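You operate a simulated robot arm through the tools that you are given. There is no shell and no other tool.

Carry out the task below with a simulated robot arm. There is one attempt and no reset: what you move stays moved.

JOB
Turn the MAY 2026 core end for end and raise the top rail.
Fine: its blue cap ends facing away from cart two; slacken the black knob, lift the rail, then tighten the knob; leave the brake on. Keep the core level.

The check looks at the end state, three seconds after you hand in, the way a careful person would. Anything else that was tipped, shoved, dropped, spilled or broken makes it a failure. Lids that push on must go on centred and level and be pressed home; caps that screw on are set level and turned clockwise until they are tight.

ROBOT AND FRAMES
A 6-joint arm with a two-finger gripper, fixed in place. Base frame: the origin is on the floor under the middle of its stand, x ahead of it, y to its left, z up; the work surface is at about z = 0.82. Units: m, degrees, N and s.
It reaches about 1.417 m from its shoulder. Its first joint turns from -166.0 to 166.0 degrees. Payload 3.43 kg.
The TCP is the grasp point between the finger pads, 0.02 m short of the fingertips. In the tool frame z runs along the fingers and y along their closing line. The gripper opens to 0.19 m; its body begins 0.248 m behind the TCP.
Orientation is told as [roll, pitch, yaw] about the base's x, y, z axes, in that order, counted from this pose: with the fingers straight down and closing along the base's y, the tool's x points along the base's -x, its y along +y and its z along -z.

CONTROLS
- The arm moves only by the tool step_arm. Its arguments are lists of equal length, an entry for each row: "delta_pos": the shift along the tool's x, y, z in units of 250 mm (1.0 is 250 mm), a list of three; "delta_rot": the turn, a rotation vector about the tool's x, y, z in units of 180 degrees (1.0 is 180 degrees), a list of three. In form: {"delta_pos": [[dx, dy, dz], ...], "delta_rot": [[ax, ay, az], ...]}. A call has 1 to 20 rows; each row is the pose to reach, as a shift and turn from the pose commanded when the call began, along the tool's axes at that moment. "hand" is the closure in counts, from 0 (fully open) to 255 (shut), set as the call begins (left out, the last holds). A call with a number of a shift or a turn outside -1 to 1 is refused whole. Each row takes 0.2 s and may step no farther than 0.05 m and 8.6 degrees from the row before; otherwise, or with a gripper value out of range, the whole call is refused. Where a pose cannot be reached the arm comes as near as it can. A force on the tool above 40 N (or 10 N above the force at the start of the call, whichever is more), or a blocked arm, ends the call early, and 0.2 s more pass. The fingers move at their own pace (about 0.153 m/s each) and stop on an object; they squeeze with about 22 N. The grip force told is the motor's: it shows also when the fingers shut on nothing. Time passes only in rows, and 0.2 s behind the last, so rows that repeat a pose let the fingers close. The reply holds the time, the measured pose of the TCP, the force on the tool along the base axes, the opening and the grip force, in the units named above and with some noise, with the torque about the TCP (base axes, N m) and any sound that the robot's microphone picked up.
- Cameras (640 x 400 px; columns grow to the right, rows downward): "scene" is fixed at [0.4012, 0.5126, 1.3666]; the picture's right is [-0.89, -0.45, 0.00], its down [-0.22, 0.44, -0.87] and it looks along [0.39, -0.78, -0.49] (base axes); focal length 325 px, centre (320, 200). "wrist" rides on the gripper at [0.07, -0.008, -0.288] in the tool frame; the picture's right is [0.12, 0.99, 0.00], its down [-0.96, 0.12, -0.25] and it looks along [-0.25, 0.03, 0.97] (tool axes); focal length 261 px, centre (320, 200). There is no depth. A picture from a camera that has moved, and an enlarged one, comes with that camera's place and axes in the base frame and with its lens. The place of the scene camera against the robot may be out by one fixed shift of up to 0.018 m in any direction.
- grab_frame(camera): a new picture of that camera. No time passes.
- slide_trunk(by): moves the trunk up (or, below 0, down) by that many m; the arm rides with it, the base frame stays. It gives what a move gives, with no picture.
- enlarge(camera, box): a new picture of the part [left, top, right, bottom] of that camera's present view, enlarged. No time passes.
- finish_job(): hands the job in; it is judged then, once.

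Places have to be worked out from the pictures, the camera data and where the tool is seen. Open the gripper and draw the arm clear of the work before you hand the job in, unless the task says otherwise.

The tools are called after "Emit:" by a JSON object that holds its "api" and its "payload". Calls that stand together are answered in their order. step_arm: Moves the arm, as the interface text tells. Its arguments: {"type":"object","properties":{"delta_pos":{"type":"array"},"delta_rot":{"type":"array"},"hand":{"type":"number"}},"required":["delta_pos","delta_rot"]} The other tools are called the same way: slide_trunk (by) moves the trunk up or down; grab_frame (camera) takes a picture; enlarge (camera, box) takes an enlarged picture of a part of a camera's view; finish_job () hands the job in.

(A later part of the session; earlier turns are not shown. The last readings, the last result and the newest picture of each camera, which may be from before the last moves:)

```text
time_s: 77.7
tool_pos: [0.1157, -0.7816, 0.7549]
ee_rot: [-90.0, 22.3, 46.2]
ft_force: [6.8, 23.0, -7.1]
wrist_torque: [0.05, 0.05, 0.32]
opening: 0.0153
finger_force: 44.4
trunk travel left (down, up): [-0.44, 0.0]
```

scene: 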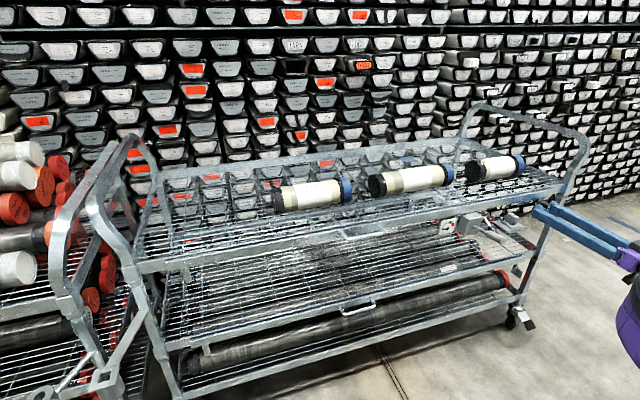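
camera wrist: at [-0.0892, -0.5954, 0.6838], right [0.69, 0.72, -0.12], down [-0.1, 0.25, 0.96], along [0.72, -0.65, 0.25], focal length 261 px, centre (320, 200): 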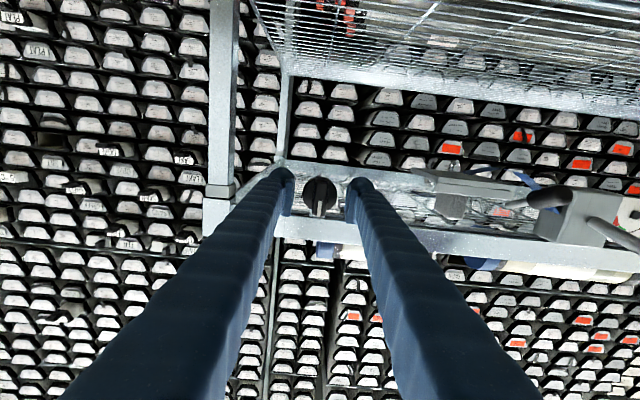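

No stop at 112°. I relieve the side force and continue gently to about 157°.

Emit:
{"api": "step_arm", "payload": {"delta_pos": [[-0.004, 0, 0], [-0.008, 0, 0], [-0.008, 0, 0], [-0.008, 0, 0], [-0.008, 0, 0], [-0.008, 0, 0], [-0.008, 0, 0], [-0.008, 0, 0], [-0.008, 0, 0], [-0.008, 0, 0], [-0.008, 0, 0], [-0.008, 0, 0], [-0.008, 0, 0], [-0.008, 0, 0]], "delta_rot": [[0, 0, 0], [0, 0, -0.02], [0, 0, -0.04], [0, 0, -0.06], [0, 0, -0.08], [0, 0, -0.1], [0, 0, -0.12], [0, 0, -0.14], [0, 0, -0.16], [0, 0, -0.18], [0, 0, -0.2], [0, 0, -0.22], [0, 0, -0.25], [0, 0, -0.25]]}}

Emit:
{"api": "enlarge", "payload": {"camera": "scene", "box": [500, 180, 580, 230]}}

Emit:
{"api": "enlarge", "payload": {"camera": "wrist", "box": [256, 150, 384, 230]}}

```text
time_s: 80.7
tool_pos: [0.1152, -0.78, 0.7571]
ee_rot: [-90.4, 67.4, 45.7]
ft_force: [7.5, -4.2, 33.2]
wrist_torque: [-0.1, -0.16, -0.01]
opening: 0.0152
finger_force: 44.7
trunk travel left (down, up): [-0.44, 0.0]
```

```text
8.00 times, centred on (540, 205) of scene
camera zoom: at [0.4012, 0.5126, 1.3666], right [-0.89, -0.45, 0.0], down [-0.22, 0.44, -0.87], along [0.39, -0.78, -0.49], focal length 2600 px, centre (-1440, 160)
```

zoom: 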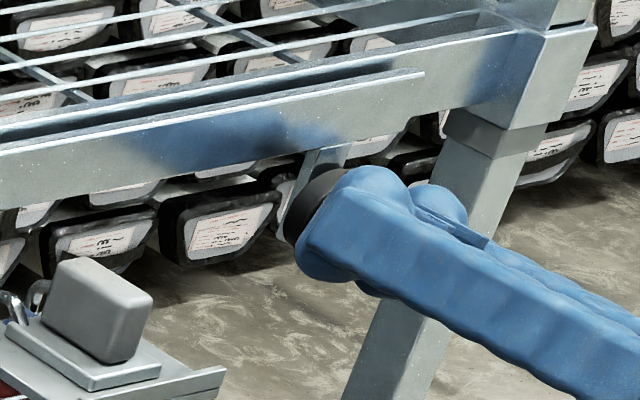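

```text
5.00 times, centred on (320, 190) of wrist
camera zoom: at [-0.106, -0.595, 0.8247], right [-0.67, -0.69, -0.27], down [0.01, 0.36, -0.93], along [0.75, -0.62, -0.24], focal length 1303 px, centre (320, 250)
```

zoom: 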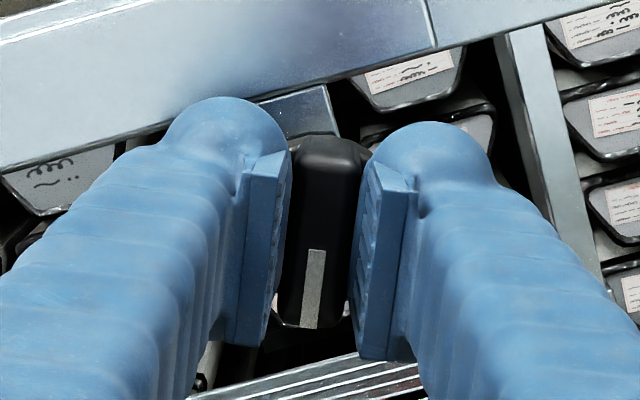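

No stop felt at 157° – that should be well slackened without unscrewing it. I unload the vertical push, open the fingers and back straight out.

Emit:
{"api": "step_arm", "payload": {"delta_pos": [[0.006, -0.002, 0], [0.011, -0.005, 0], [0.011, -0.005, 0]], "delta_rot": [[0, 0, 0], [0, 0, 0], [0, 0, 0]]}}

Emit:
{"api": "step_arm", "payload": {"delta_pos": [[0, 0, 0], [0, 0, 0], [0, 0, 0]], "delta_rot": [[0, 0, 0], [0, 0, 0], [0, 0, 0]], "hand": 190}}

Emit:
{"api": "step_arm", "payload": {"delta_pos": [[0, 0, -0.04], [0, 0, -0.12], [0, 0, -0.24], [0, 0, -0.38], [0, 0, -0.5], [0, 0, -0.5]], "delta_rot": [[0, 0, 0], [0, 0, 0], [0, 0, 0], [0, 0, 0], [0, 0, 0], [0, 0, 0]]}}

Emit:
{"api": "grab_frame", "payload": {"camera": "wrist"}}

Emit:
{"api": "enlarge", "payload": {"camera": "wrist", "box": [256, 130, 384, 210]}}

Emit:
{"api": "enlarge", "payload": {"camera": "scene", "box": [500, 180, 580, 230]}}

```text
time_s: 81.5
tool_pos: [0.1153, -0.782, 0.7562]
ee_rot: [-89.6, 67.4, 46.5]
ft_force: [7.4, -17.1, 12.8]
wrist_torque: [-0.19, -0.15, -0.15]
opening: 0.0154
finger_force: 45.1
trunk travel left (down, up): [-0.44, 0.0]
```

```text
time_s: 82.3
tool_pos: [0.1145, -0.7807, 0.7566]
ee_rot: [-89.7, 67.2, 46.4]
ft_force: [0.4, -0.5, -0.6]
wrist_torque: [0.01, -0.02, -0.01]
opening: 0.0483
finger_force: 0.1
trunk travel left (down, up): [-0.44, 0.0]
```

```text
time_s: 83.7
tool_pos: [0.023, -0.6918, 0.7582]
ee_rot: [-89.8, 67.2, 46.3]
ft_force: [0.2, 0.1, 0.8]
wrist_torque: [0.0, -0.01, 0.03]
opening: 0.0487
finger_force: 0.0
trunk travel left (down, up): [-0.44, 0.0]
```

```text
taken
camera wrist: at [-0.1984, -0.5069, 0.8283], right [-0.67, -0.69, -0.28], down [0.01, 0.36, -0.93], along [0.75, -0.62, -0.24], focal length 261 px, centre (320, 200)
```

wrist: 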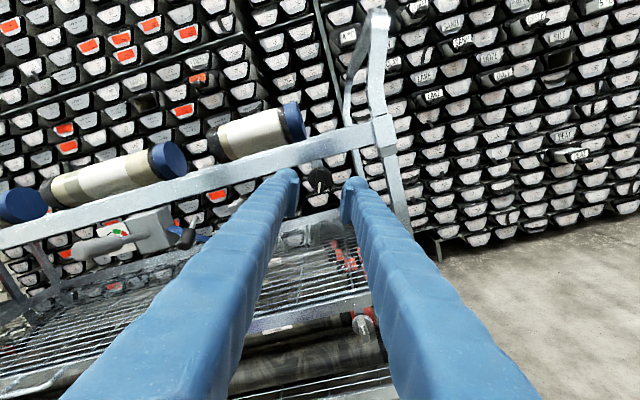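

```text
5.00 times, centred on (320, 170) of wrist
camera zoom: at [-0.1984, -0.5069, 0.8283], right [-0.67, -0.69, -0.28], down [0.01, 0.36, -0.93], along [0.75, -0.62, -0.24], focal length 1303 px, centre (320, 350)
```

zoom: 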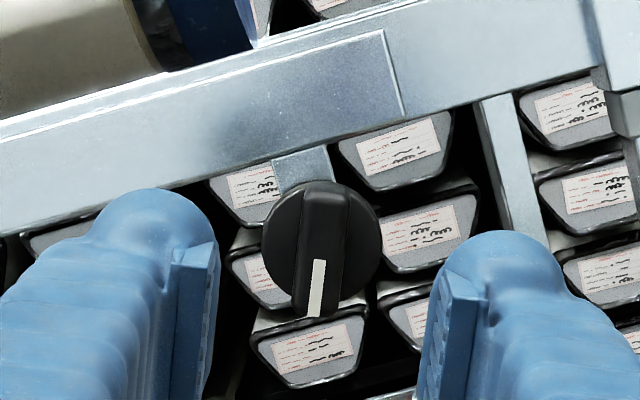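

```text
8.00 times, centred on (540, 205) of scene
camera zoom: at [0.4012, 0.5126, 1.3666], right [-0.89, -0.45, 0.0], down [-0.22, 0.44, -0.87], along [0.39, -0.78, -0.49], focal length 2600 px, centre (-1440, 160)
```

zoom: 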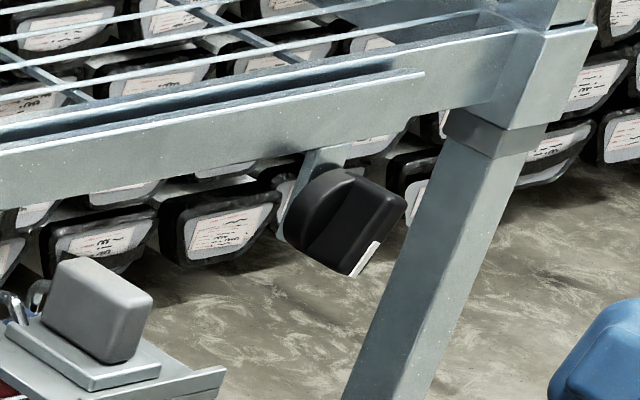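

The knob shows 157° of slack turn (mark near bottom-left), still in place. Next is the U-handle at roughly [0.63, -0.26, 0.79]; I retrace to a vertical pose: spin back, retreat, untilt.

Emit:
{"api": "step_arm", "payload": {"delta_pos": [[0, 0, -0.04], [0, 0, -0.08], [0, 0, -0.12], [0, 0, -0.16], [0, 0, -0.2], [0, 0, -0.24], [0, 0, -0.26], [0, 0, -0.28], [0, 0, -0.28], [0, 0, -0.28]], "delta_rot": [[0, 0, 0.0415], [0, 0, 0.083], [0, 0, 0.1245], [0, 0, 0.166], [0, 0, 0.2075], [0, 0, 0.249], [0, 0, 0.2905], [0, 0, 0.332], [0, 0, 0.3733], [0, 0, 0.3733]]}}

Emit:
{"api": "step_arm", "payload": {"delta_pos": [[0, 0, 0], [0, 0, 0], [0, 0, 0], [0, 0, 0], [0, 0, 0], [0, 0, 0], [0, 0, 0], [0, 0, 0], [0, 0, 0], [0, 0, 0], [0, 0, 0], [0, 0, 0], [0, 0, 0]], "delta_rot": [[-0.042, 0, 0], [-0.084, 0, 0], [-0.126, 0, 0], [-0.168, 0, 0], [-0.21, 0, 0], [-0.252, 0, 0], [-0.294, 0, 0], [-0.336, 0, 0], [-0.378, 0, 0], [-0.42, 0, 0], [-0.462, 0, 0], [-0.5, 0, 0], [-0.5, 0, 0]]}}

```text
time_s: 85.9
tool_pos: [-0.0252, -0.6454, 0.7554]
ee_rot: [-89.9, -0.1, 46.2]
ft_force: [0.2, 0.2, -0.6]
wrist_torque: [0.03, -0.03, 0.02]
opening: 0.0484
finger_force: 0.0
trunk travel left (down, up): [-0.44, 0.0]
```

```text
time_s: 88.7
tool_pos: [-0.0165, -0.6405, 0.7559]
ee_rot: [-3.9, -1.4, 42.1]
ft_force: [-0.9, 1.2, 0.0]
wrist_torque: [-0.2, -0.08, 0.0]
opening: 0.0484
finger_force: 0.1
out of reach, approached as far as the arm can: row 12, 13
trunk travel left (down, up): [-0.44, 0.0]
```

Nearly vertical (a residual 4° tilt at the reach limit). I raise the tool to about z≈1.0.

Emit:
{"api": "step_arm", "payload": {"delta_pos": [[0, 0, -0.1], [0, 0, -0.24], [0, 0, -0.4], [0, 0, -0.56], [0, 0, -0.72], [0, 0, -0.86], [0, 0, -1.0], [0, 0, -1.0]], "delta_rot": [[0, 0, 0], [0, 0, 0], [0, 0, 0], [0, 0, 0], [0, 0, 0], [0, 0, 0], [0, 0, 0], [0, 0, 0]]}}

```text
time_s: 90.5
tool_pos: [-0.0365, -0.6264, 1.0035]
ee_rot: [-4.4, -1.5, 46.4]
ft_force: [0.0, 0.3, 0.7]
wrist_torque: [0.0, 0.03, 0.01]
opening: 0.0484
finger_force: 0.2
out of reach, approached as far as the arm can: row 7, 8
trunk travel left (down, up): [-0.44, 0.0]
```

I level the tool and swing along an arc in front of the cart at z≈1.06, turning the yaw back towards 0.

Emit:
{"api": "step_arm", "payload": {"delta_pos": [[-0.05, -0.1, -0.04], [-0.15, -0.2, -0.08], [-0.26, -0.3, -0.12], [-0.37, -0.4, -0.16], [-0.48, -0.5, -0.2], [-0.588, -0.58, -0.22], [-0.588, -0.58, -0.22]], "delta_rot": [[-0.012, 0.004, 0.02], [-0.0244, 0.008, 0.04], [-0.0244, 0.008, 0.06], [-0.0244, 0.008, 0.085], [-0.0244, 0.008, 0.11], [-0.0244, 0.008, 0.13], [-0.0244, 0.008, 0.13]]}}

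```text
time_s: 92.1
tool_pos: [0.1654, -0.5996, 1.0489]
ee_rot: [-2.2, -4.9, 22.9]
ft_force: [-0.1, -0.3, 0.1]
wrist_torque: [-0.01, -0.07, 0.03]
opening: 0.0485
finger_force: 0.1
out of reach, approached as far as the arm can: row 1, 2, 3, 4, 5, 6, 7
trunk travel left (down, up): [-0.44, 0.0]
```

Close to the minimum-radius limit again; I continue outward over the cart's front edge (well above it), levelling the tool as room appears.

Emit:
{"api": "step_arm", "payload": {"delta_pos": [[-0.15, -0.06, -0.02], [-0.31, -0.12, -0.04], [-0.48, -0.16, -0.06], [-0.65, -0.18, -0.08], [-0.82, -0.18, -0.1], [-0.98, -0.16, -0.1], [-0.98, -0.16, -0.1]], "delta_rot": [[0, 0, 0.02], [0, 0.005, 0.04], [-0.004, 0.012, 0.06], [-0.008, 0.02, 0.085], [-0.012, 0.027, 0.11], [-0.0122, 0.027, 0.127], [-0.0122, 0.027, 0.127]]}}

Emit:
{"api": "grab_frame", "payload": {"camera": "wrist"}}

Emit:
{"api": "grab_frame", "payload": {"camera": "scene"}}

```text
time_s: 93.7
tool_pos: [0.393, -0.5237, 1.0786]
ee_rot: [1.6, -6.3, -0.3]
ft_force: [0.1, -0.7, -0.4]
wrist_torque: [0.0, -0.06, -0.02]
opening: 0.0486
finger_force: 0.0
out of reach, approached as far as the arm can: row 2, 3, 4, 5, 6, 7
trunk travel left (down, up): [-0.44, 0.0]
```

```text
taken
camera wrist: at [0.2904, -0.5408, 1.357], right [-0.12, 0.99, 0.02], down [0.93, 0.1, 0.35], along [0.35, 0.06, -0.93], focal length 261 px, centre (320, 200)
```

wrist: 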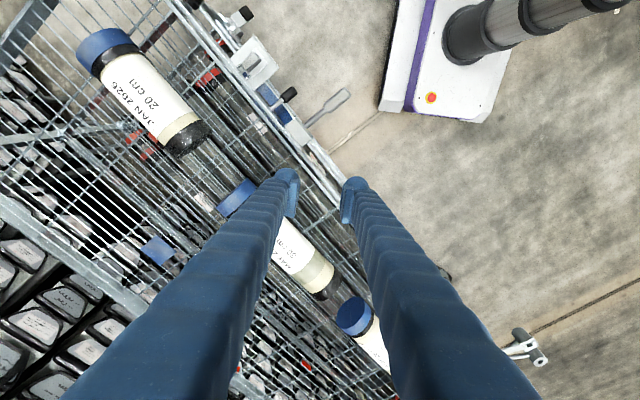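

```text
taken
```

scene: 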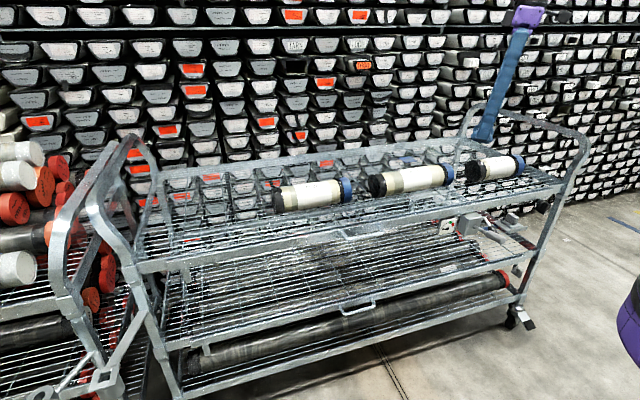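

All cores still in place. I continue to a larger radius via (0.62, -0.35), levelling the tool, high above the cart.

Emit:
{"api": "step_arm", "payload": {"delta_pos": [[-0.14, 0.08, 0], [-0.28, 0.17, 0], [-0.42, 0.27, 0], [-0.56, 0.38, 0], [-0.69, 0.49, 0], [-0.8, 0.6, 0], [-0.908, 0.696, 0], [-0.908, 0.696, 0]], "delta_rot": [[0, 0.005, 0], [0.002, 0.01, 0], [0.004, 0.015, 0], [0.006, 0.02, 0], [0.0089, 0.028, 0], [0.0089, 0.035, 0], [0.0089, 0.035, 0], [0.0089, 0.035, 0]]}}

Emit:
{"api": "step_arm", "payload": {"delta_pos": [[-0.06, 0.16, 0], [-0.12, 0.32, 0], [-0.18, 0.48, 0], [-0.24, 0.64, 0], [-0.28, 0.82, 0], [-0.32, 1.0, 0], [-0.32, 1.0, 0]], "delta_rot": [[0, 0, 0], [0, 0, 0], [0, 0, 0], [0, 0, 0], [0, 0, 0], [0, 0, 0], [0, 0, 0]]}}

Emit:
{"api": "grab_frame", "payload": {"camera": "wrist"}}

Emit:
{"api": "grab_frame", "payload": {"camera": "scene"}}

```text
time_s: 95.5
tool_pos: [0.5986, -0.3376, 1.0841]
ee_rot: [3.8, -6.0, -0.3]
ft_force: [0.1, 0.2, -0.6]
wrist_torque: [-0.03, -0.01, -0.02]
opening: 0.0483
finger_force: 0.1
out of reach, approached as far as the arm can: row 1, 2, 3, 4, 5, 6, 7, 8
trunk travel left (down, up): [-0.44, 0.0]
```

```text
time_s: 97.1
tool_pos: [0.6768, -0.0908, 1.1065]
ee_rot: [4.5, -6.5, -0.4]
ft_force: [-0.2, -0.4, 0.1]
wrist_torque: [0.04, 0.02, 0.0]
opening: 0.0483
finger_force: 0.1
out of reach, approached as far as the arm can: row 6, 7
trunk travel left (down, up): [-0.44, 0.0]
```

```text
taken
camera wrist: at [0.5735, -0.1221, 1.3831], right [-0.12, 0.99, 0.06], down [0.93, 0.09, 0.36], along [0.35, 0.1, -0.93], focal length 261 px, centre (320, 200)
```

wrist: 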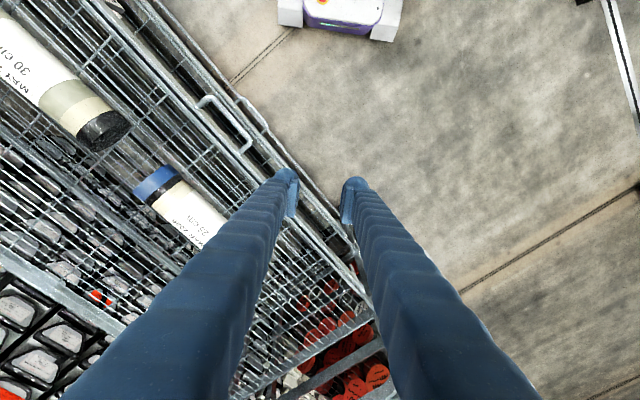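

```text
taken
```

scene: 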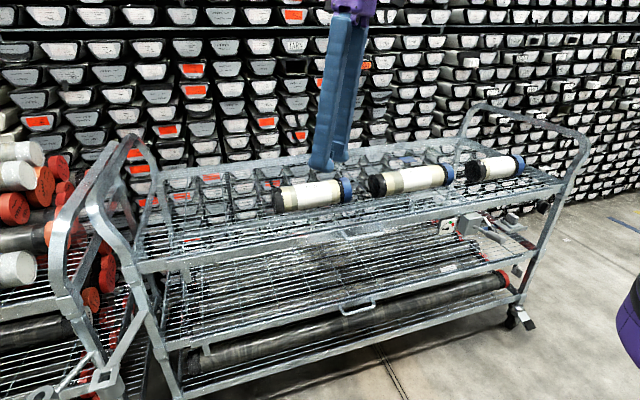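

I zoom the wrist view on the U-handle of the top rail to locate it.

Emit:
{"api": "enlarge", "payload": {"camera": "wrist", "box": [160, 70, 320, 170]}}

Emit:
{"api": "enlarge", "payload": {"camera": "scene", "box": [300, 200, 428, 280]}}

```text
4.00 times, centred on (240, 120) of wrist
camera zoom: at [0.5735, -0.1221, 1.3831], right [-0.12, 0.99, 0.06], down [0.93, 0.09, 0.36], along [0.35, 0.1, -0.93], focal length 1043 px, centre (640, 520)
```

zoom: 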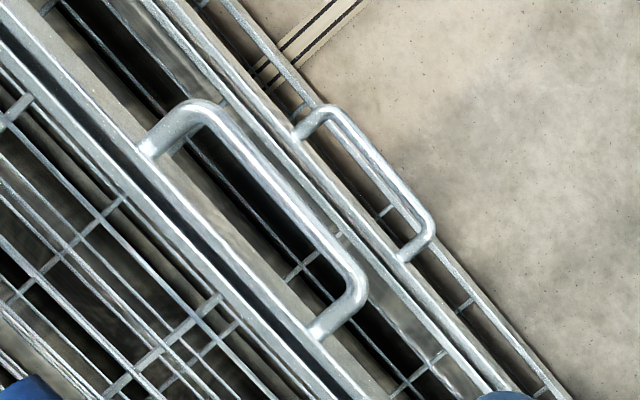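

```text
5.00 times, centred on (364, 240) of scene
camera zoom: at [0.4012, 0.5126, 1.3666], right [-0.89, -0.45, 0.0], down [-0.22, 0.44, -0.87], along [0.39, -0.78, -0.49], focal length 1625 px, centre (100, 0)
```

zoom: 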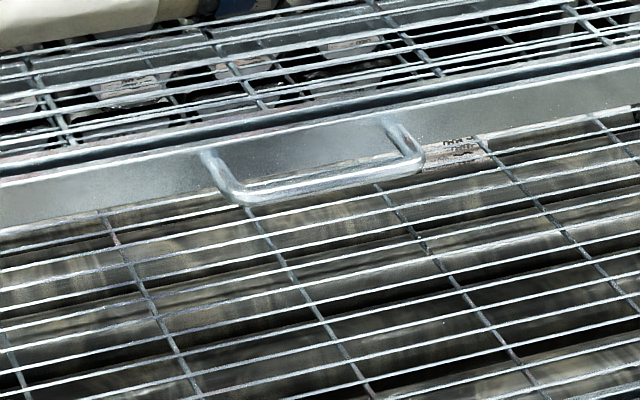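

From two views the handle bar centre is about [0.634, -0.270, 0.79], its bar ~1.4 cm thick standing ~3.5 cm off the rail. I tilt the gripper to horizontal, pointing along −y (45° to the rail), at the present safe height.

Emit:
{"api": "step_arm", "payload": {"delta_pos": [[0, 0, 0], [0, 0, 0], [0, 0, 0], [0, 0, 0], [0, 0, 0], [0, 0, 0], [0, 0, 0], [0, 0, 0], [0, 0, 0], [0, 0, 0], [0, 0, 0], [0, 0, 0], [0, 0, 0]], "delta_rot": [[0.0437, 0, 0], [0.0875, 0, 0], [0.1312, 0, 0], [0.175, 0, 0], [0.2187, 0, 0], [0.2625, 0, 0], [0.3062, 0, 0], [0.35, 0, 0], [0.3937, 0, 0], [0.4375, 0, 0], [0.4812, 0, 0], [0.525, 0, 0], [0.525, 0, 0]], "hand": 160}}

Emit:
{"api": "grab_frame", "payload": {"camera": "wrist"}}

Emit:
{"api": "grab_frame", "payload": {"camera": "scene"}}

```text
time_s: 99.9
tool_pos: [0.6767, -0.0921, 1.106]
ee_rot: [4.5, -6.6, -0.4]
ft_force: [0.0, 0.0, 1.1]
wrist_torque: [0.01, 0.0, 0.03]
opening: 0.071
finger_force: 0.0
out of reach, approached as far as the arm can: row 1, 2, 3, 4, 5, 6, 7, 8, 9, 10, 11, 12, 13
trunk travel left (down, up): [-0.44, 0.0]
```

```text
taken
camera wrist: at [0.5737, -0.1217, 1.3831], right [-0.12, 0.99, 0.06], down [0.93, 0.09, 0.36], along [0.35, 0.1, -0.93], focal length 261 px, centre (320, 200)
```

wrist: 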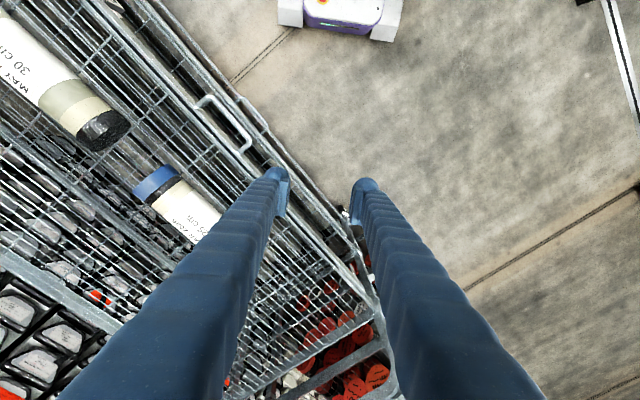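

```text
taken
```

scene: 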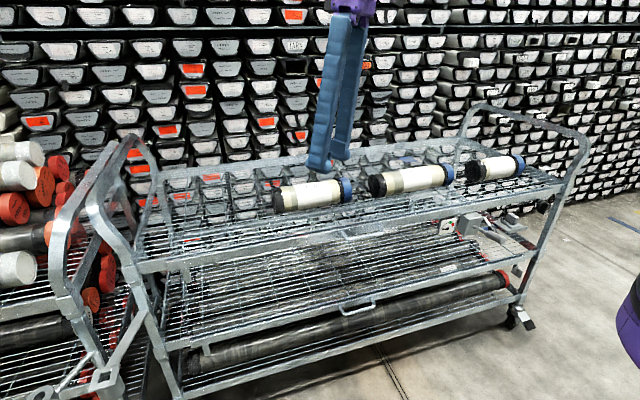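

No tilt is possible at this radius (folded-arm limit). I move 12 cm further out in +x, where there is free space beside the cart front, and try again.

Emit:
{"api": "step_arm", "payload": {"delta_pos": [[-0.16, 0, 0], [-0.32, 0, 0], [-0.48, 0, 0], [-0.48, 0, 0]], "delta_rot": [[0, 0, 0], [0, 0, 0], [0, 0, 0], [0, 0, 0]]}}

Emit:
{"api": "step_arm", "payload": {"delta_pos": [[0, 0, 0], [0, 0, 0], [0, 0, 0], [0, 0, 0], [0, 0, 0], [0, 0, 0], [0, 0, 0]], "delta_rot": [[0.0, 0.018, 0], [0, 0.036, 0], [0.04, 0.036, 0], [0.08, 0.036, 0], [0.12, 0.036, 0], [0.16, 0.036, 0], [0.16, 0.036, 0]]}}

```text
time_s: 100.9
tool_pos: [0.786, -0.0909, 1.1141]
ee_rot: [6.8, -7.9, -0.6]
ft_force: [0.9, 0.3, 0.2]
wrist_torque: [0.0, -0.03, 0.02]
opening: 0.0708
finger_force: 0.0
out of reach, approached as far as the arm can: row 1, 2, 3, 4
trunk travel left (down, up): [-0.44, 0.0]
```

```text
time_s: 102.5
tool_pos: [0.7823, -0.0909, 1.1079]
ee_rot: [7.5, -6.4, -0.4]
ft_force: [-0.3, 0.4, 0.1]
wrist_torque: [0.02, 0.01, -0.02]
opening: 0.0711
finger_force: 0.1
out of reach, approached as far as the arm can: row 1, 2, 3, 4, 5, 6, 7
trunk travel left (down, up): [-0.44, 0.0]
```

Still saturated, so it is a wrist-joint limit rather than radius. I probe which rotations are free: first a small spin about the tool axis.

Emit:
{"api": "step_arm", "payload": {"delta_pos": [[0, 0, 0], [0, 0, 0], [0, 0, 0], [0, 0, 0]], "delta_rot": [[0, 0, 0.04], [0, 0, 0.08], [0, 0, 0.12], [0, 0, 0.12]]}}

Emit:
{"api": "step_arm", "payload": {"delta_pos": [[0, 0, 0], [0, 0, 0], [0, 0, 0]], "delta_rot": [[-0.04, 0, 0], [-0.08, 0, 0], [-0.08, 0, 0]]}}

```text
time_s: 103.5
tool_pos: [0.7762, -0.0962, 1.1049]
ee_rot: [10.3, -3.4, -21.6]
ft_force: [-0.5, 0.0, 0.0]
wrist_torque: [-0.07, 0.06, 0.02]
opening: 0.0708
finger_force: 0.0
out of reach, approached as far as the arm can: row 3, 4
trunk travel left (down, up): [-0.44, 0.0]
```

```text
time_s: 104.3
tool_pos: [0.7751, -0.0961, 1.1049]
ee_rot: [23.7, -3.1, -21.7]
ft_force: [0.2, 0.2, 0.1]
wrist_torque: [0.01, -0.03, 0.02]
opening: 0.0707
finger_force: 0.1
trunk travel left (down, up): [-0.44, 0.0]
```

Tilting the other way is free, so the arm is in a different joint branch from before. I look at the scene to see how the arm is folded.

Emit:
{"api": "grab_frame", "payload": {"camera": "scene"}}

Emit:
{"api": "grab_frame", "payload": {"camera": "wrist"}}

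```text
taken
```

scene: 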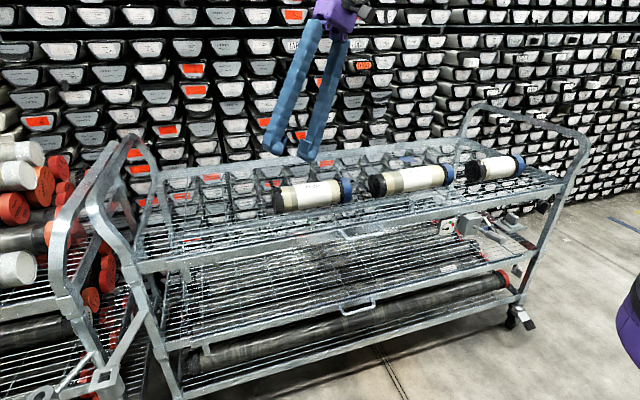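

```text
taken
camera wrist: at [0.6515, -0.18, 1.3619], right [0.21, 0.9, 0.39], down [0.88, -0.35, 0.32], along [0.43, 0.28, -0.86], focal length 261 px, centre (320, 200)
```

wrist: 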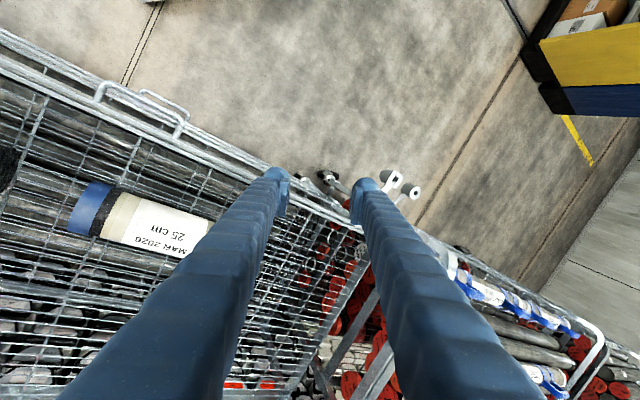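

I untilt and spin back to near yaw 0, then lower the trunk to its original height, to get back to the arm branch that worked at the start.

Emit:
{"api": "step_arm", "payload": {"delta_pos": [[0, 0, 0], [0, 0, 0], [0, 0, 0]], "delta_rot": [[0.04, 0, 0], [0.075, 0, 0], [0.075, 0, 0]]}}

Emit:
{"api": "slide_trunk", "payload": {"by": -0.14}}

```text
time_s: 105.1
tool_pos: [0.7763, -0.0966, 1.1056]
ee_rot: [10.5, -3.2, -21.7]
ft_force: [0.0, -0.6, -0.5]
wrist_torque: [0.03, 0.01, 0.01]
opening: 0.071
finger_force: 0.1
trunk travel left (down, up): [-0.44, 0.0]
```

```text
time_s: 106.8
tool_pos: [0.7767, -0.0964, 0.9649]
ee_rot: [10.5, -3.2, -21.7]
ft_force: [0.3, -0.2, 0.0]
wrist_torque: [0.01, -0.04, 0.01]
opening: 0.071
finger_force: 0.1
trunk travel left (down, up): [-0.3, 0.14]
```

I raise the tool by 20 cm and try to restore it to vertical with yaw 0.

Emit:
{"api": "step_arm", "payload": {"delta_pos": [[-0.009, 0.03, -0.16], [-0.018, 0.06, -0.32], [-0.027, 0.09, -0.48], [-0.036, 0.12, -0.64], [-0.045, 0.146, -0.786], [-0.045, 0.146, -0.786]], "delta_rot": [[0.012, 0.004, -0.024], [0.024, 0.008, -0.048], [0.036, 0.012, -0.072], [0.048, 0.016, -0.096], [0.058, 0.018, -0.12], [0.058, 0.018, -0.12]]}}

```text
time_s: 108.2
tool_pos: [0.7718, -0.007, 1.1111]
ee_rot: [11.3, -4.2, -10.8]
ft_force: [-0.3, 0.8, 0.5]
wrist_torque: [-0.03, -0.07, -0.02]
opening: 0.071
finger_force: 0.0
out of reach, approached as far as the arm can: row 1, 2, 3, 4, 5, 6
trunk travel left (down, up): [-0.3, 0.14]
```

The pose is still saturated. I move back along −y (over the cart edge, at z≈1.11) toward the region where the arm worked well.

Emit:
{"api": "step_arm", "payload": {"delta_pos": [[-0.015, -0.16, -0.03], [-0.03, -0.32, -0.06], [-0.045, -0.48, -0.09], [-0.06, -0.64, -0.12], [-0.08, -0.8, -0.15], [-0.095, -0.954, -0.183], [-0.095, -0.954, -0.183]], "delta_rot": [[0, 0, 0], [0, 0, 0], [0, 0, 0], [0, 0, 0], [0, 0, 0], [0, 0, 0], [0, 0, 0]]}}

Emit:
{"api": "step_arm", "payload": {"delta_pos": [[0, 0, 0], [0, 0, 0], [0, 0, 0], [0, 0, 0], [0, 0, 0]], "delta_rot": [[0.016, 0.006, -0.015], [0.032, 0.012, -0.03], [0.048, 0.018, -0.045], [0.063, 0.023, -0.06], [0.063, 0.023, -0.06]]}}

```text
time_s: 109.8
tool_pos: [0.7531, -0.2473, 1.1147]
ee_rot: [11.9, -4.5, -10.9]
ft_force: [0.1, -0.3, -0.2]
wrist_torque: [0.08, -0.03, 0.0]
opening: 0.0706
finger_force: 0.1
trunk travel left (down, up): [-0.3, 0.14]
```

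```text
time_s: 111.0
tool_pos: [0.7415, -0.2424, 1.1023]
ee_rot: [10.4, -6.2, -6.4]
ft_force: [-0.7, -0.2, -0.6]
wrist_torque: [-0.02, -0.03, -0.02]
opening: 0.0709
finger_force: 0.0
out of reach, approached as far as the arm can: row 1, 2, 3, 4, 5
trunk travel left (down, up): [-0.3, 0.14]
```

The picture fits a forearm-roll limit (stuck ~14° short of a flipped branch). The way out is to tilt the tool radially outward past the forearm's line, then swing it sideways to −y. I first move to free space in front of the cart near (0.70, 0.0).

Emit:
{"api": "step_arm", "payload": {"delta_pos": [[0.045, 0.15, 0.043], [0.09, 0.3, 0.086], [0.14, 0.45, 0.129], [0.185, 0.6, 0.172], [0.23, 0.75, 0.215], [0.277, 0.905, 0.258], [0.277, 0.905, 0.258]], "delta_rot": [[0, 0, 0], [0, 0, 0], [0, 0, 0], [0, 0, 0], [0, 0, 0], [0, 0, 0], [0, 0, 0]]}}

Emit:
{"api": "step_arm", "payload": {"delta_pos": [[-0.1, 0, -0.01], [-0.2, 0, -0.03], [-0.3, 0, -0.06], [-0.4, 0, -0.1], [-0.5, 0, -0.14], [-0.5, 0, -0.14]], "delta_rot": [[0, -0.04, 0], [0, -0.08, 0], [0, -0.12, 0], [0, -0.16, 0], [0, -0.2, 0], [0, -0.2, 0]]}}

Emit:
{"api": "grab_frame", "payload": {"camera": "scene"}}

```text
time_s: 112.6
tool_pos: [0.7034, -0.0008, 1.0729]
ee_rot: [10.4, -6.2, -6.3]
ft_force: [-0.4, 0.7, -0.7]
wrist_torque: [-0.06, 0.03, 0.01]
opening: 0.0711
finger_force: 0.0
trunk travel left (down, up): [-0.3, 0.14]
```

```text
time_s: 114.2
tool_pos: [0.7905, 0.0378, 1.1096]
ee_rot: [9.4, -39.6, 4.3]
ft_force: [-0.2, 0.4, -0.1]
wrist_torque: [0.02, 0.01, 0.03]
opening: 0.0709
finger_force: 0.1
trunk travel left (down, up): [-0.3, 0.14]
stopped in row 6: the arm was blocked; the commanded pose is now the measured one
```

```text
taken
```

scene: 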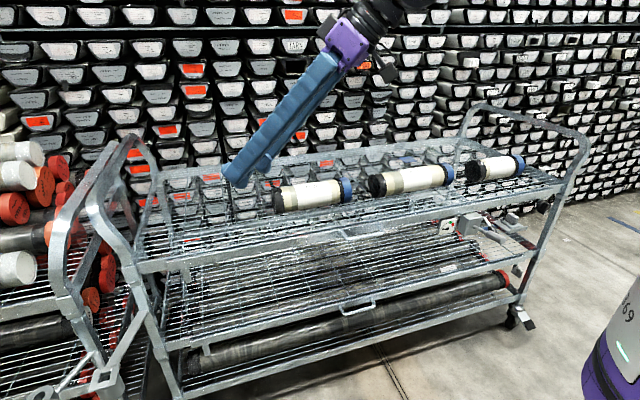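

Outward tilt to 40° worked. Now I try swinging the tool toward −y (positive about tool x) from here.

Emit:
{"api": "step_arm", "payload": {"delta_pos": [[0, 0, 0], [0, 0, 0], [0, 0, 0], [0, 0, 0], [0, 0, 0]], "delta_rot": [[0.035, 0, 0], [0.07, 0, 0], [0.105, 0, 0], [0.14, 0, 0], [0.14, 0, 0]]}}

```text
time_s: 115.4
tool_pos: [0.7903, 0.0367, 1.1093]
ee_rot: [-16.0, -39.6, 4.6]
ft_force: [0.0, -0.3, -1.3]
wrist_torque: [-0.05, -0.02, -0.02]
opening: 0.071
finger_force: 0.1
trunk travel left (down, up): [-0.3, 0.14]
```

That freed it: the tool now leans toward −y. I continue to fully horizontal pointing −y, shifting a little so that the wrist stays clear.

Emit:
{"api": "step_arm", "payload": {"delta_pos": [[0.01, -0.06, -0.006], [0.016, -0.12, -0.013], [0.024, -0.18, -0.02], [0.032, -0.24, -0.026], [0.04, -0.3, -0.032], [0.05, -0.36, -0.04], [0.057, -0.42, -0.045], [0.065, -0.47, -0.05], [0.073, -0.53, -0.058], [0.081, -0.586, -0.064], [0.081, -0.586, -0.064]], "delta_rot": [[0.041, 0, 0], [0.082, 0, 0], [0.123, 0, 0], [0.164, 0, 0], [0.205, 0, 0], [0.246, 0, 0], [0.287, 0, 0], [0.328, 0, 0], [0.37, 0, 0], [0.411, 0, 0], [0.411, 0, 0]]}}

Emit:
{"api": "grab_frame", "payload": {"camera": "scene"}}

Emit:
{"api": "grab_frame", "payload": {"camera": "wrist"}}

```text
time_s: 117.8
tool_pos: [0.7513, -0.103, 1.1395]
ee_rot: [-89.8, -39.6, 4.3]
ft_force: [0.3, -0.7, -0.7]
wrist_torque: [0.02, -0.03, -0.01]
opening: 0.0712
finger_force: 0.1
trunk travel left (down, up): [-0.3, 0.14]
```

```text
taken
```

scene: 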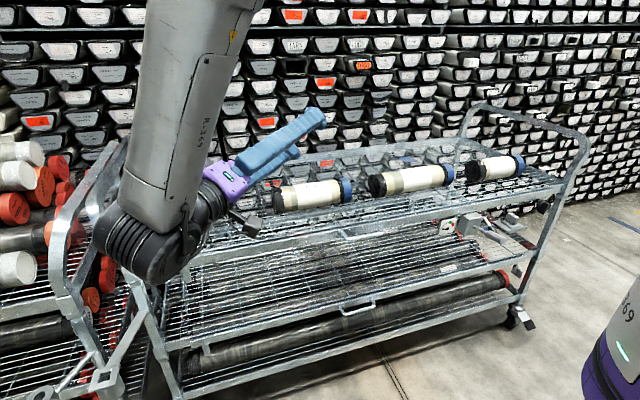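

```text
taken
camera wrist: at [0.6692, 0.1804, 1.1029], right [0.54, 0.04, -0.84], down [0.79, 0.31, 0.52], along [0.28, -0.95, 0.13], focal length 261 px, centre (320, 200)
```

wrist: 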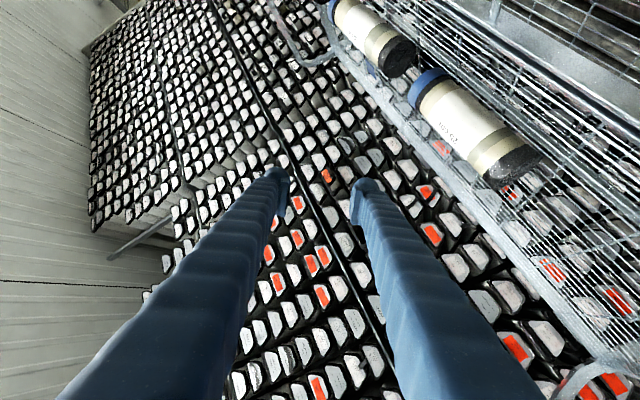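

The gripper is horizontal pointing −y, and the arm is visible and clear. I take out the 40° spin so the fingers close vertically, then look.

Emit:
{"api": "step_arm", "payload": {"delta_pos": [[0, 0, 0], [0, 0, 0], [0, 0, 0], [0, 0, 0], [0, 0, 0], [0, 0, 0], [0, 0, 0]], "delta_rot": [[0, 0, -0.037], [0, 0, -0.074], [0, 0, -0.11], [0, 0, -0.147], [0, 0, -0.184], [0, 0, -0.22], [0, 0, -0.22]]}}

Emit:
{"api": "grab_frame", "payload": {"camera": "wrist"}}

```text
time_s: 119.4
tool_pos: [0.7508, -0.1035, 1.1392]
ee_rot: [-89.8, 0.1, 4.5]
ft_force: [-0.6, 0.3, -1.0]
wrist_torque: [-0.03, 0.02, 0.01]
opening: 0.071
finger_force: 0.2
trunk travel left (down, up): [-0.3, 0.14]
```

```text
taken
camera wrist: at [0.6574, 0.1785, 1.1491], right [-0.12, -0.01, -0.99], down [0.94, 0.32, -0.12], along [0.32, -0.95, -0.03], focal length 261 px, centre (320, 200)
```

wrist: 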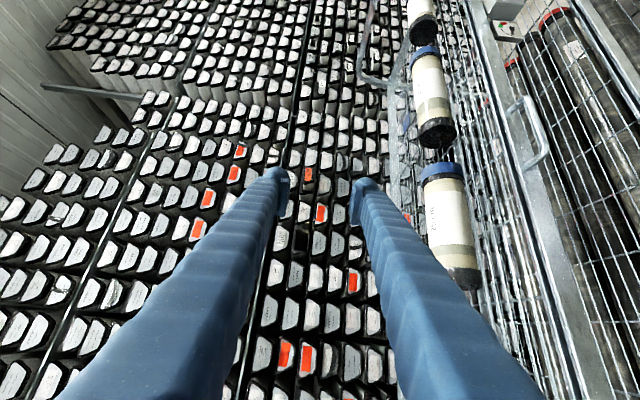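

I lower toward a pre-approach point ~12 cm short of the handle, moving away from the cart first.

Emit:
{"api": "step_arm", "payload": {"delta_pos": [[0.12, 0.04, 0], [0.26, 0.12, 0], [0.4, 0.24, 0], [0.48, 0.4, 0], [0.514, 0.56, 0], [0.514, 0.6, 0], [0.514, 0.6, 0]], "delta_rot": [[0, 0, 0], [0, 0, 0], [0, 0, 0], [0, 0, 0], [0, 0, 0], [0, 0, 0], [0, 0, 0]]}}

Emit:
{"api": "step_arm", "payload": {"delta_pos": [[0, 0.16, 0], [0, 0.32, 0.03], [0, 0.48, 0.06], [0, 0.62, 0.09], [0, 0.756, 0.114], [0, 0.756, 0.114]], "delta_rot": [[0, 0, 0], [0, 0, 0], [0, 0, 0], [0, 0, 0], [0, 0, 0], [0, 0, 0]]}}

Emit:
{"api": "grab_frame", "payload": {"camera": "wrist"}}

Emit:
{"api": "grab_frame", "payload": {"camera": "scene"}}

```text
time_s: 121.0
tool_pos: [0.6258, -0.1102, 0.9909]
ee_rot: [-89.8, 0.0, 4.4]
ft_force: [0.0, 0.7, 0.6]
wrist_torque: [0.01, 0.0, 0.01]
opening: 0.071
finger_force: 0.0
trunk travel left (down, up): [-0.3, 0.14]
```

```text
time_s: 122.4
tool_pos: [0.6287, -0.1413, 0.7988]
ee_rot: [-89.8, -0.1, 4.6]
ft_force: [0.0, 0.1, 0.7]
wrist_torque: [-0.03, -0.01, 0.0]
opening: 0.0708
finger_force: 0.0
trunk travel left (down, up): [-0.3, 0.14]
```

```text
taken
camera wrist: at [0.5349, 0.1407, 0.8104], right [-0.12, -0.01, -0.99], down [0.94, 0.32, -0.12], along [0.32, -0.95, -0.03], focal length 261 px, centre (320, 200)
```

wrist: 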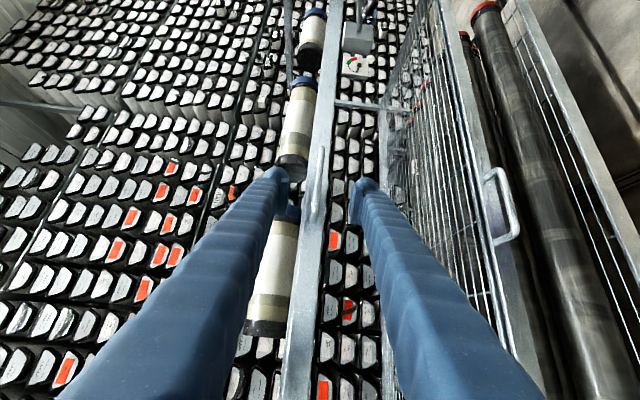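

```text
taken
```

scene: 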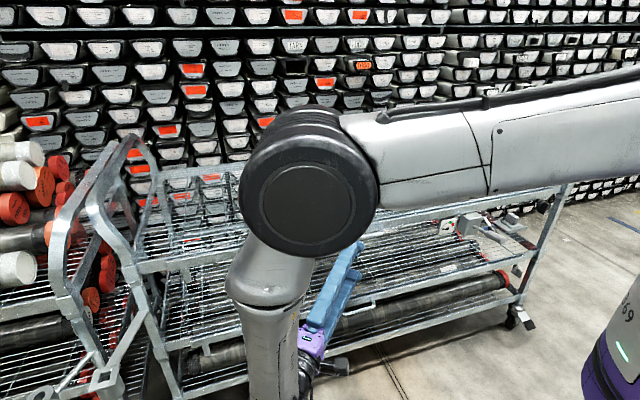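

The handle is between the fingers' line of approach. I zoom in to align precisely.

Emit:
{"api": "enlarge", "payload": {"camera": "wrist", "box": [256, 130, 384, 230]}}

```text
4.00 times, centred on (320, 180) of wrist
camera zoom: at [0.5349, 0.1407, 0.8104], right [-0.12, -0.01, -0.99], down [0.94, 0.32, -0.12], along [0.32, -0.95, -0.03], focal length 1043 px, centre (320, 280)
```

zoom: 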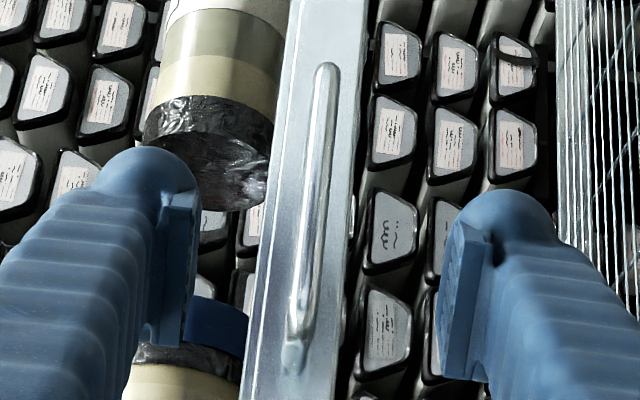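

The bar lies ~4 mm above the tool axis and crosses it 0.125 m ahead, with ~4.5 cm to the rail behind. I raise 4 mm and advance 0.122 m so the fingers straddle the bar.

Emit:
{"api": "step_arm", "payload": {"delta_pos": [[0, -0.016, 0.06], [0, -0.016, 0.14], [0, -0.016, 0.22], [0, -0.016, 0.3], [0, -0.016, 0.37], [0, -0.016, 0.43], [0, -0.016, 0.47], [0, -0.016, 0.488], [0, -0.016, 0.488]], "delta_rot": [[0, 0, 0], [0, 0, 0], [0, 0, 0], [0, 0, 0], [0, 0, 0], [0, 0, 0], [0, 0, 0], [0, 0, 0], [0, 0, 0]]}}

Emit:
{"api": "enlarge", "payload": {"camera": "wrist", "box": [256, 130, 384, 230]}}

Emit:
{"api": "enlarge", "payload": {"camera": "scene", "box": [300, 200, 428, 280]}}

```text
time_s: 124.4
tool_pos: [0.6357, -0.2632, 0.8027]
ee_rot: [-89.8, 0.1, 4.5]
ft_force: [0.4, -0.1, 0.1]
wrist_torque: [0.04, -0.01, -0.02]
opening: 0.0711
finger_force: 0.0
trunk travel left (down, up): [-0.3, 0.14]
```

```text
4.00 times, centred on (320, 180) of wrist
camera zoom: at [0.5426, 0.0185, 0.8129], right [-0.12, -0.01, -0.99], down [0.94, 0.32, -0.12], along [0.32, -0.95, -0.03], focal length 1043 px, centre (320, 280)
```

zoom: 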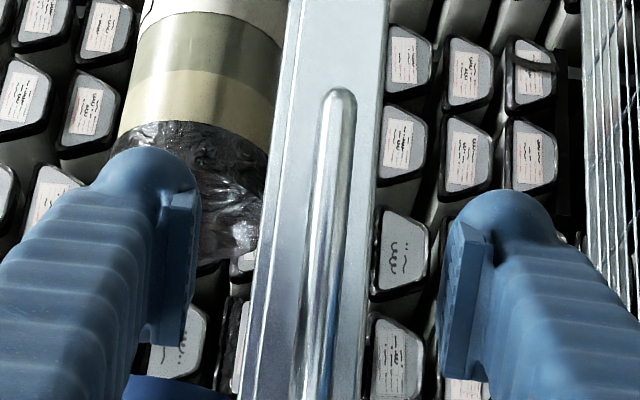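

```text
5.00 times, centred on (364, 240) of scene
camera zoom: at [0.4012, 0.5126, 1.3666], right [-0.89, -0.45, 0.0], down [-0.22, 0.44, -0.87], along [0.39, -0.78, -0.49], focal length 1625 px, centre (100, 0)
```

zoom: 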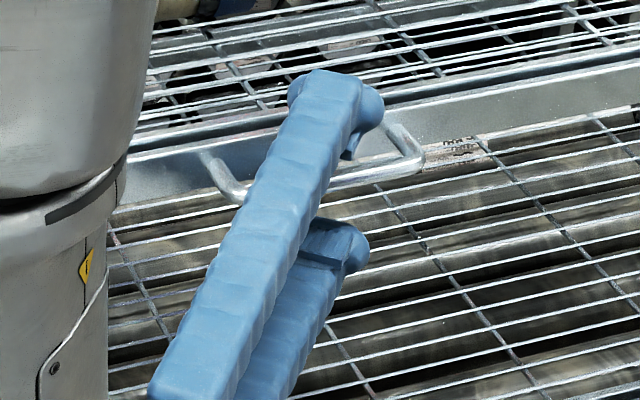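

The bar is centred between upper and lower finger. I close on it.

Emit:
{"api": "step_arm", "payload": {"delta_pos": [[0, 0, 0], [0, 0, 0], [0, 0, 0], [0, 0, 0], [0, 0, 0]], "delta_rot": [[0, 0, 0], [0, 0, 0], [0, 0, 0], [0, 0, 0], [0, 0, 0]], "hand": 255}}

Emit:
{"api": "enlarge", "payload": {"camera": "wrist", "box": [256, 130, 384, 230]}}

```text
time_s: 125.6
tool_pos: [0.6351, -0.2633, 0.8029]
ee_rot: [-89.9, 0.1, 4.5]
ft_force: [-0.9, 0.2, -6.3]
wrist_torque: [0.07, -0.05, 0.03]
opening: 0.0108
finger_force: 43.5
trunk travel left (down, up): [-0.3, 0.14]
```

```text
4.00 times, centred on (320, 180) of wrist
camera zoom: at [0.5426, 0.0186, 0.8127], right [-0.12, -0.01, -0.99], down [0.94, 0.32, -0.12], along [0.32, -0.95, -0.03], focal length 1043 px, centre (320, 280)
```

zoom: 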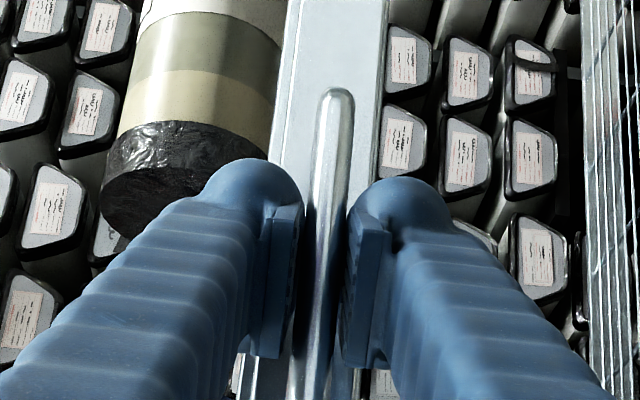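

Firm grip (0.0108 m). I lift 1.5 cm gently and read the load.

Emit:
{"api": "step_arm", "payload": {"delta_pos": [[0, -0.012, 0], [0, -0.024, 0], [0, -0.036, 0], [0, -0.048, 0], [0, -0.06, 0], [0, -0.06, 0]], "delta_rot": [[0, 0, 0], [0, 0, 0], [0, 0, 0], [0, 0, 0], [0, 0, 0], [0, 0, 0]]}}

Emit:
{"api": "enlarge", "payload": {"camera": "scene", "box": [300, 180, 556, 340]}}

```text
time_s: 127.0
tool_pos: [0.636, -0.2622, 0.8182]
ee_rot: [-89.8, 0.0, 4.6]
ft_force: [15.4, -0.3, -5.3]
wrist_torque: [0.05, -0.03, 0.14]
opening: 0.0107
finger_force: 44.4
trunk travel left (down, up): [-0.3, 0.14]
```

```text
2.50 times, centred on (428, 260) of scene
camera zoom: at [0.4012, 0.5126, 1.3666], right [-0.89, -0.45, 0.0], down [-0.22, 0.44, -0.87], along [0.39, -0.78, -0.49], focal length 812 px, centre (50, 50)
```

zoom: 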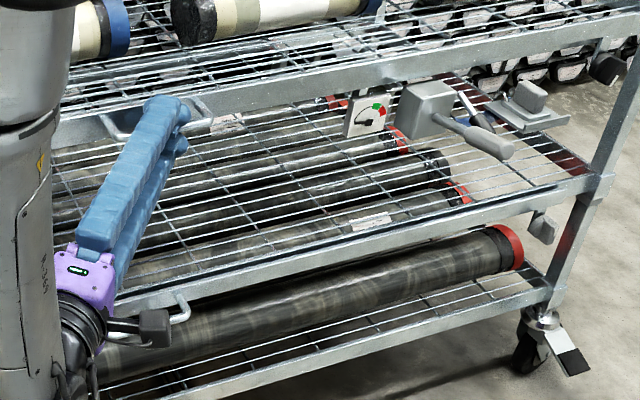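

The load is only ~5 N while the tool rose 1.5 cm. I check that the rail is really moving at its right end by the knob.

Emit:
{"api": "enlarge", "payload": {"camera": "scene", "box": [500, 180, 580, 230]}}

Emit:
{"api": "enlarge", "payload": {"camera": "wrist", "box": [256, 130, 384, 230]}}

```text
8.00 times, centred on (540, 205) of scene
camera zoom: at [0.4012, 0.5126, 1.3666], right [-0.89, -0.45, 0.0], down [-0.22, 0.44, -0.87], along [0.39, -0.78, -0.49], focal length 2600 px, centre (-1440, 160)
```

zoom: 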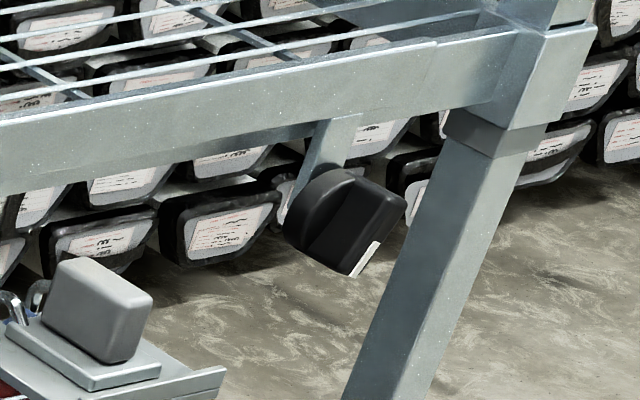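

```text
4.00 times, centred on (320, 180) of wrist
camera zoom: at [0.5421, 0.0184, 0.828], right [-0.12, -0.01, -0.99], down [0.94, 0.32, -0.12], along [0.32, -0.95, -0.03], focal length 1043 px, centre (320, 280)
```

zoom: 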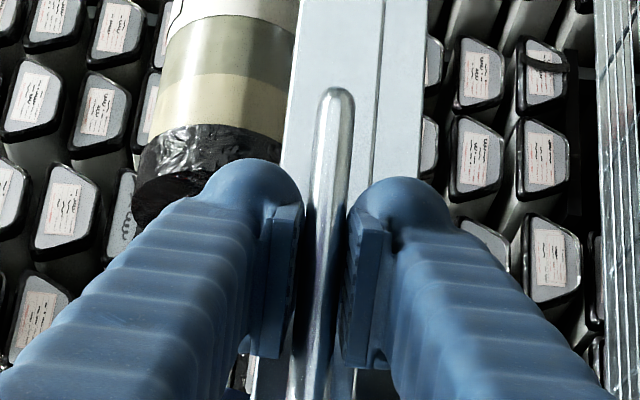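

The rail is sliding up behind the fixed knob. I continue lifting in small steps, watching for an end stop.

Emit:
{"api": "step_arm", "payload": {"delta_pos": [[0, -0.012, 0], [0, -0.024, 0], [0, -0.036, 0], [0, -0.048, 0], [0, -0.06, 0], [0, -0.072, 0], [0, -0.08, 0], [0, -0.08, 0]], "delta_rot": [[0, 0, 0], [0, 0, 0], [0, 0, 0], [0, 0, 0], [0, 0, 0], [0, 0, 0], [0, 0, 0], [0, 0, 0]]}}

Emit:
{"api": "enlarge", "payload": {"camera": "scene", "box": [500, 180, 580, 230]}}

```text
time_s: 128.8
tool_pos: [0.6358, -0.2631, 0.8373]
ee_rot: [-89.7, 0.0, 4.6]
ft_force: [22.0, -4.7, -5.4]
wrist_torque: [0.09, -0.11, 0.37]
opening: 0.0107
finger_force: 44.4
trunk travel left (down, up): [-0.3, 0.14]
```

```text
8.00 times, centred on (540, 205) of scene
camera zoom: at [0.4012, 0.5126, 1.3666], right [-0.89, -0.45, 0.0], down [-0.22, 0.44, -0.87], along [0.39, -0.78, -0.49], focal length 2600 px, centre (-1440, 160)
```

zoom: 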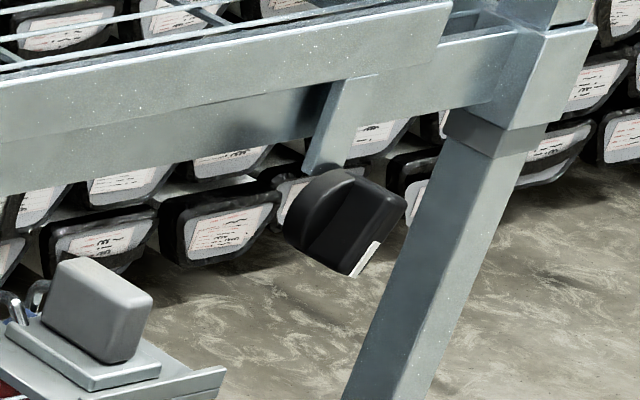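

Rail is up 3.5 cm. I zoom right in at the tab and knob to see how much travel remains.

Emit:
{"api": "enlarge", "payload": {"camera": "scene", "box": [522, 185, 562, 217]}}

Emit:
{"api": "enlarge", "payload": {"camera": "scene", "box": [100, 220, 228, 300]}}

Emit:
{"api": "grab_frame", "payload": {"camera": "scene"}}

```text
12.50 times, centred on (542, 201) of scene
camera zoom: at [0.4012, 0.5126, 1.3666], right [-0.89, -0.45, 0.0], down [-0.22, 0.44, -0.87], along [0.39, -0.78, -0.49], focal length 4062 px, centre (-2455, 188)
```

zoom: 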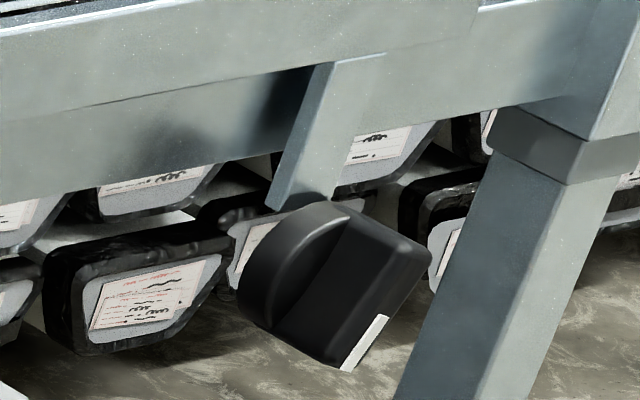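

```text
5.00 times, centred on (164, 260) of scene
camera zoom: at [0.4012, 0.5126, 1.3666], right [-0.89, -0.45, 0.0], down [-0.22, 0.44, -0.87], along [0.39, -0.78, -0.49], focal length 1625 px, centre (1100, -100)
```

zoom: 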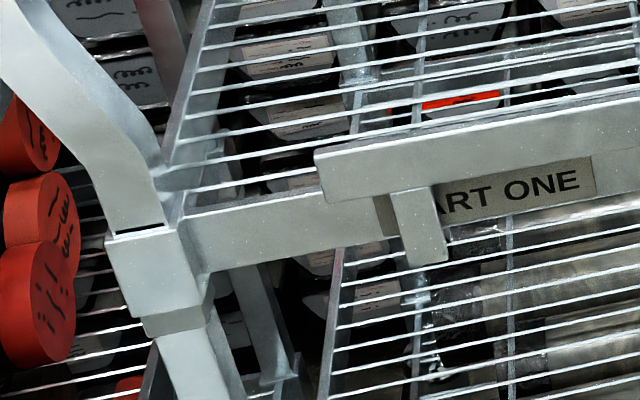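

```text
taken
```

scene: 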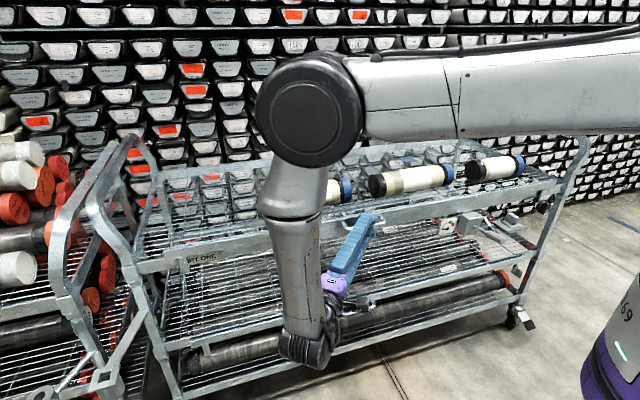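

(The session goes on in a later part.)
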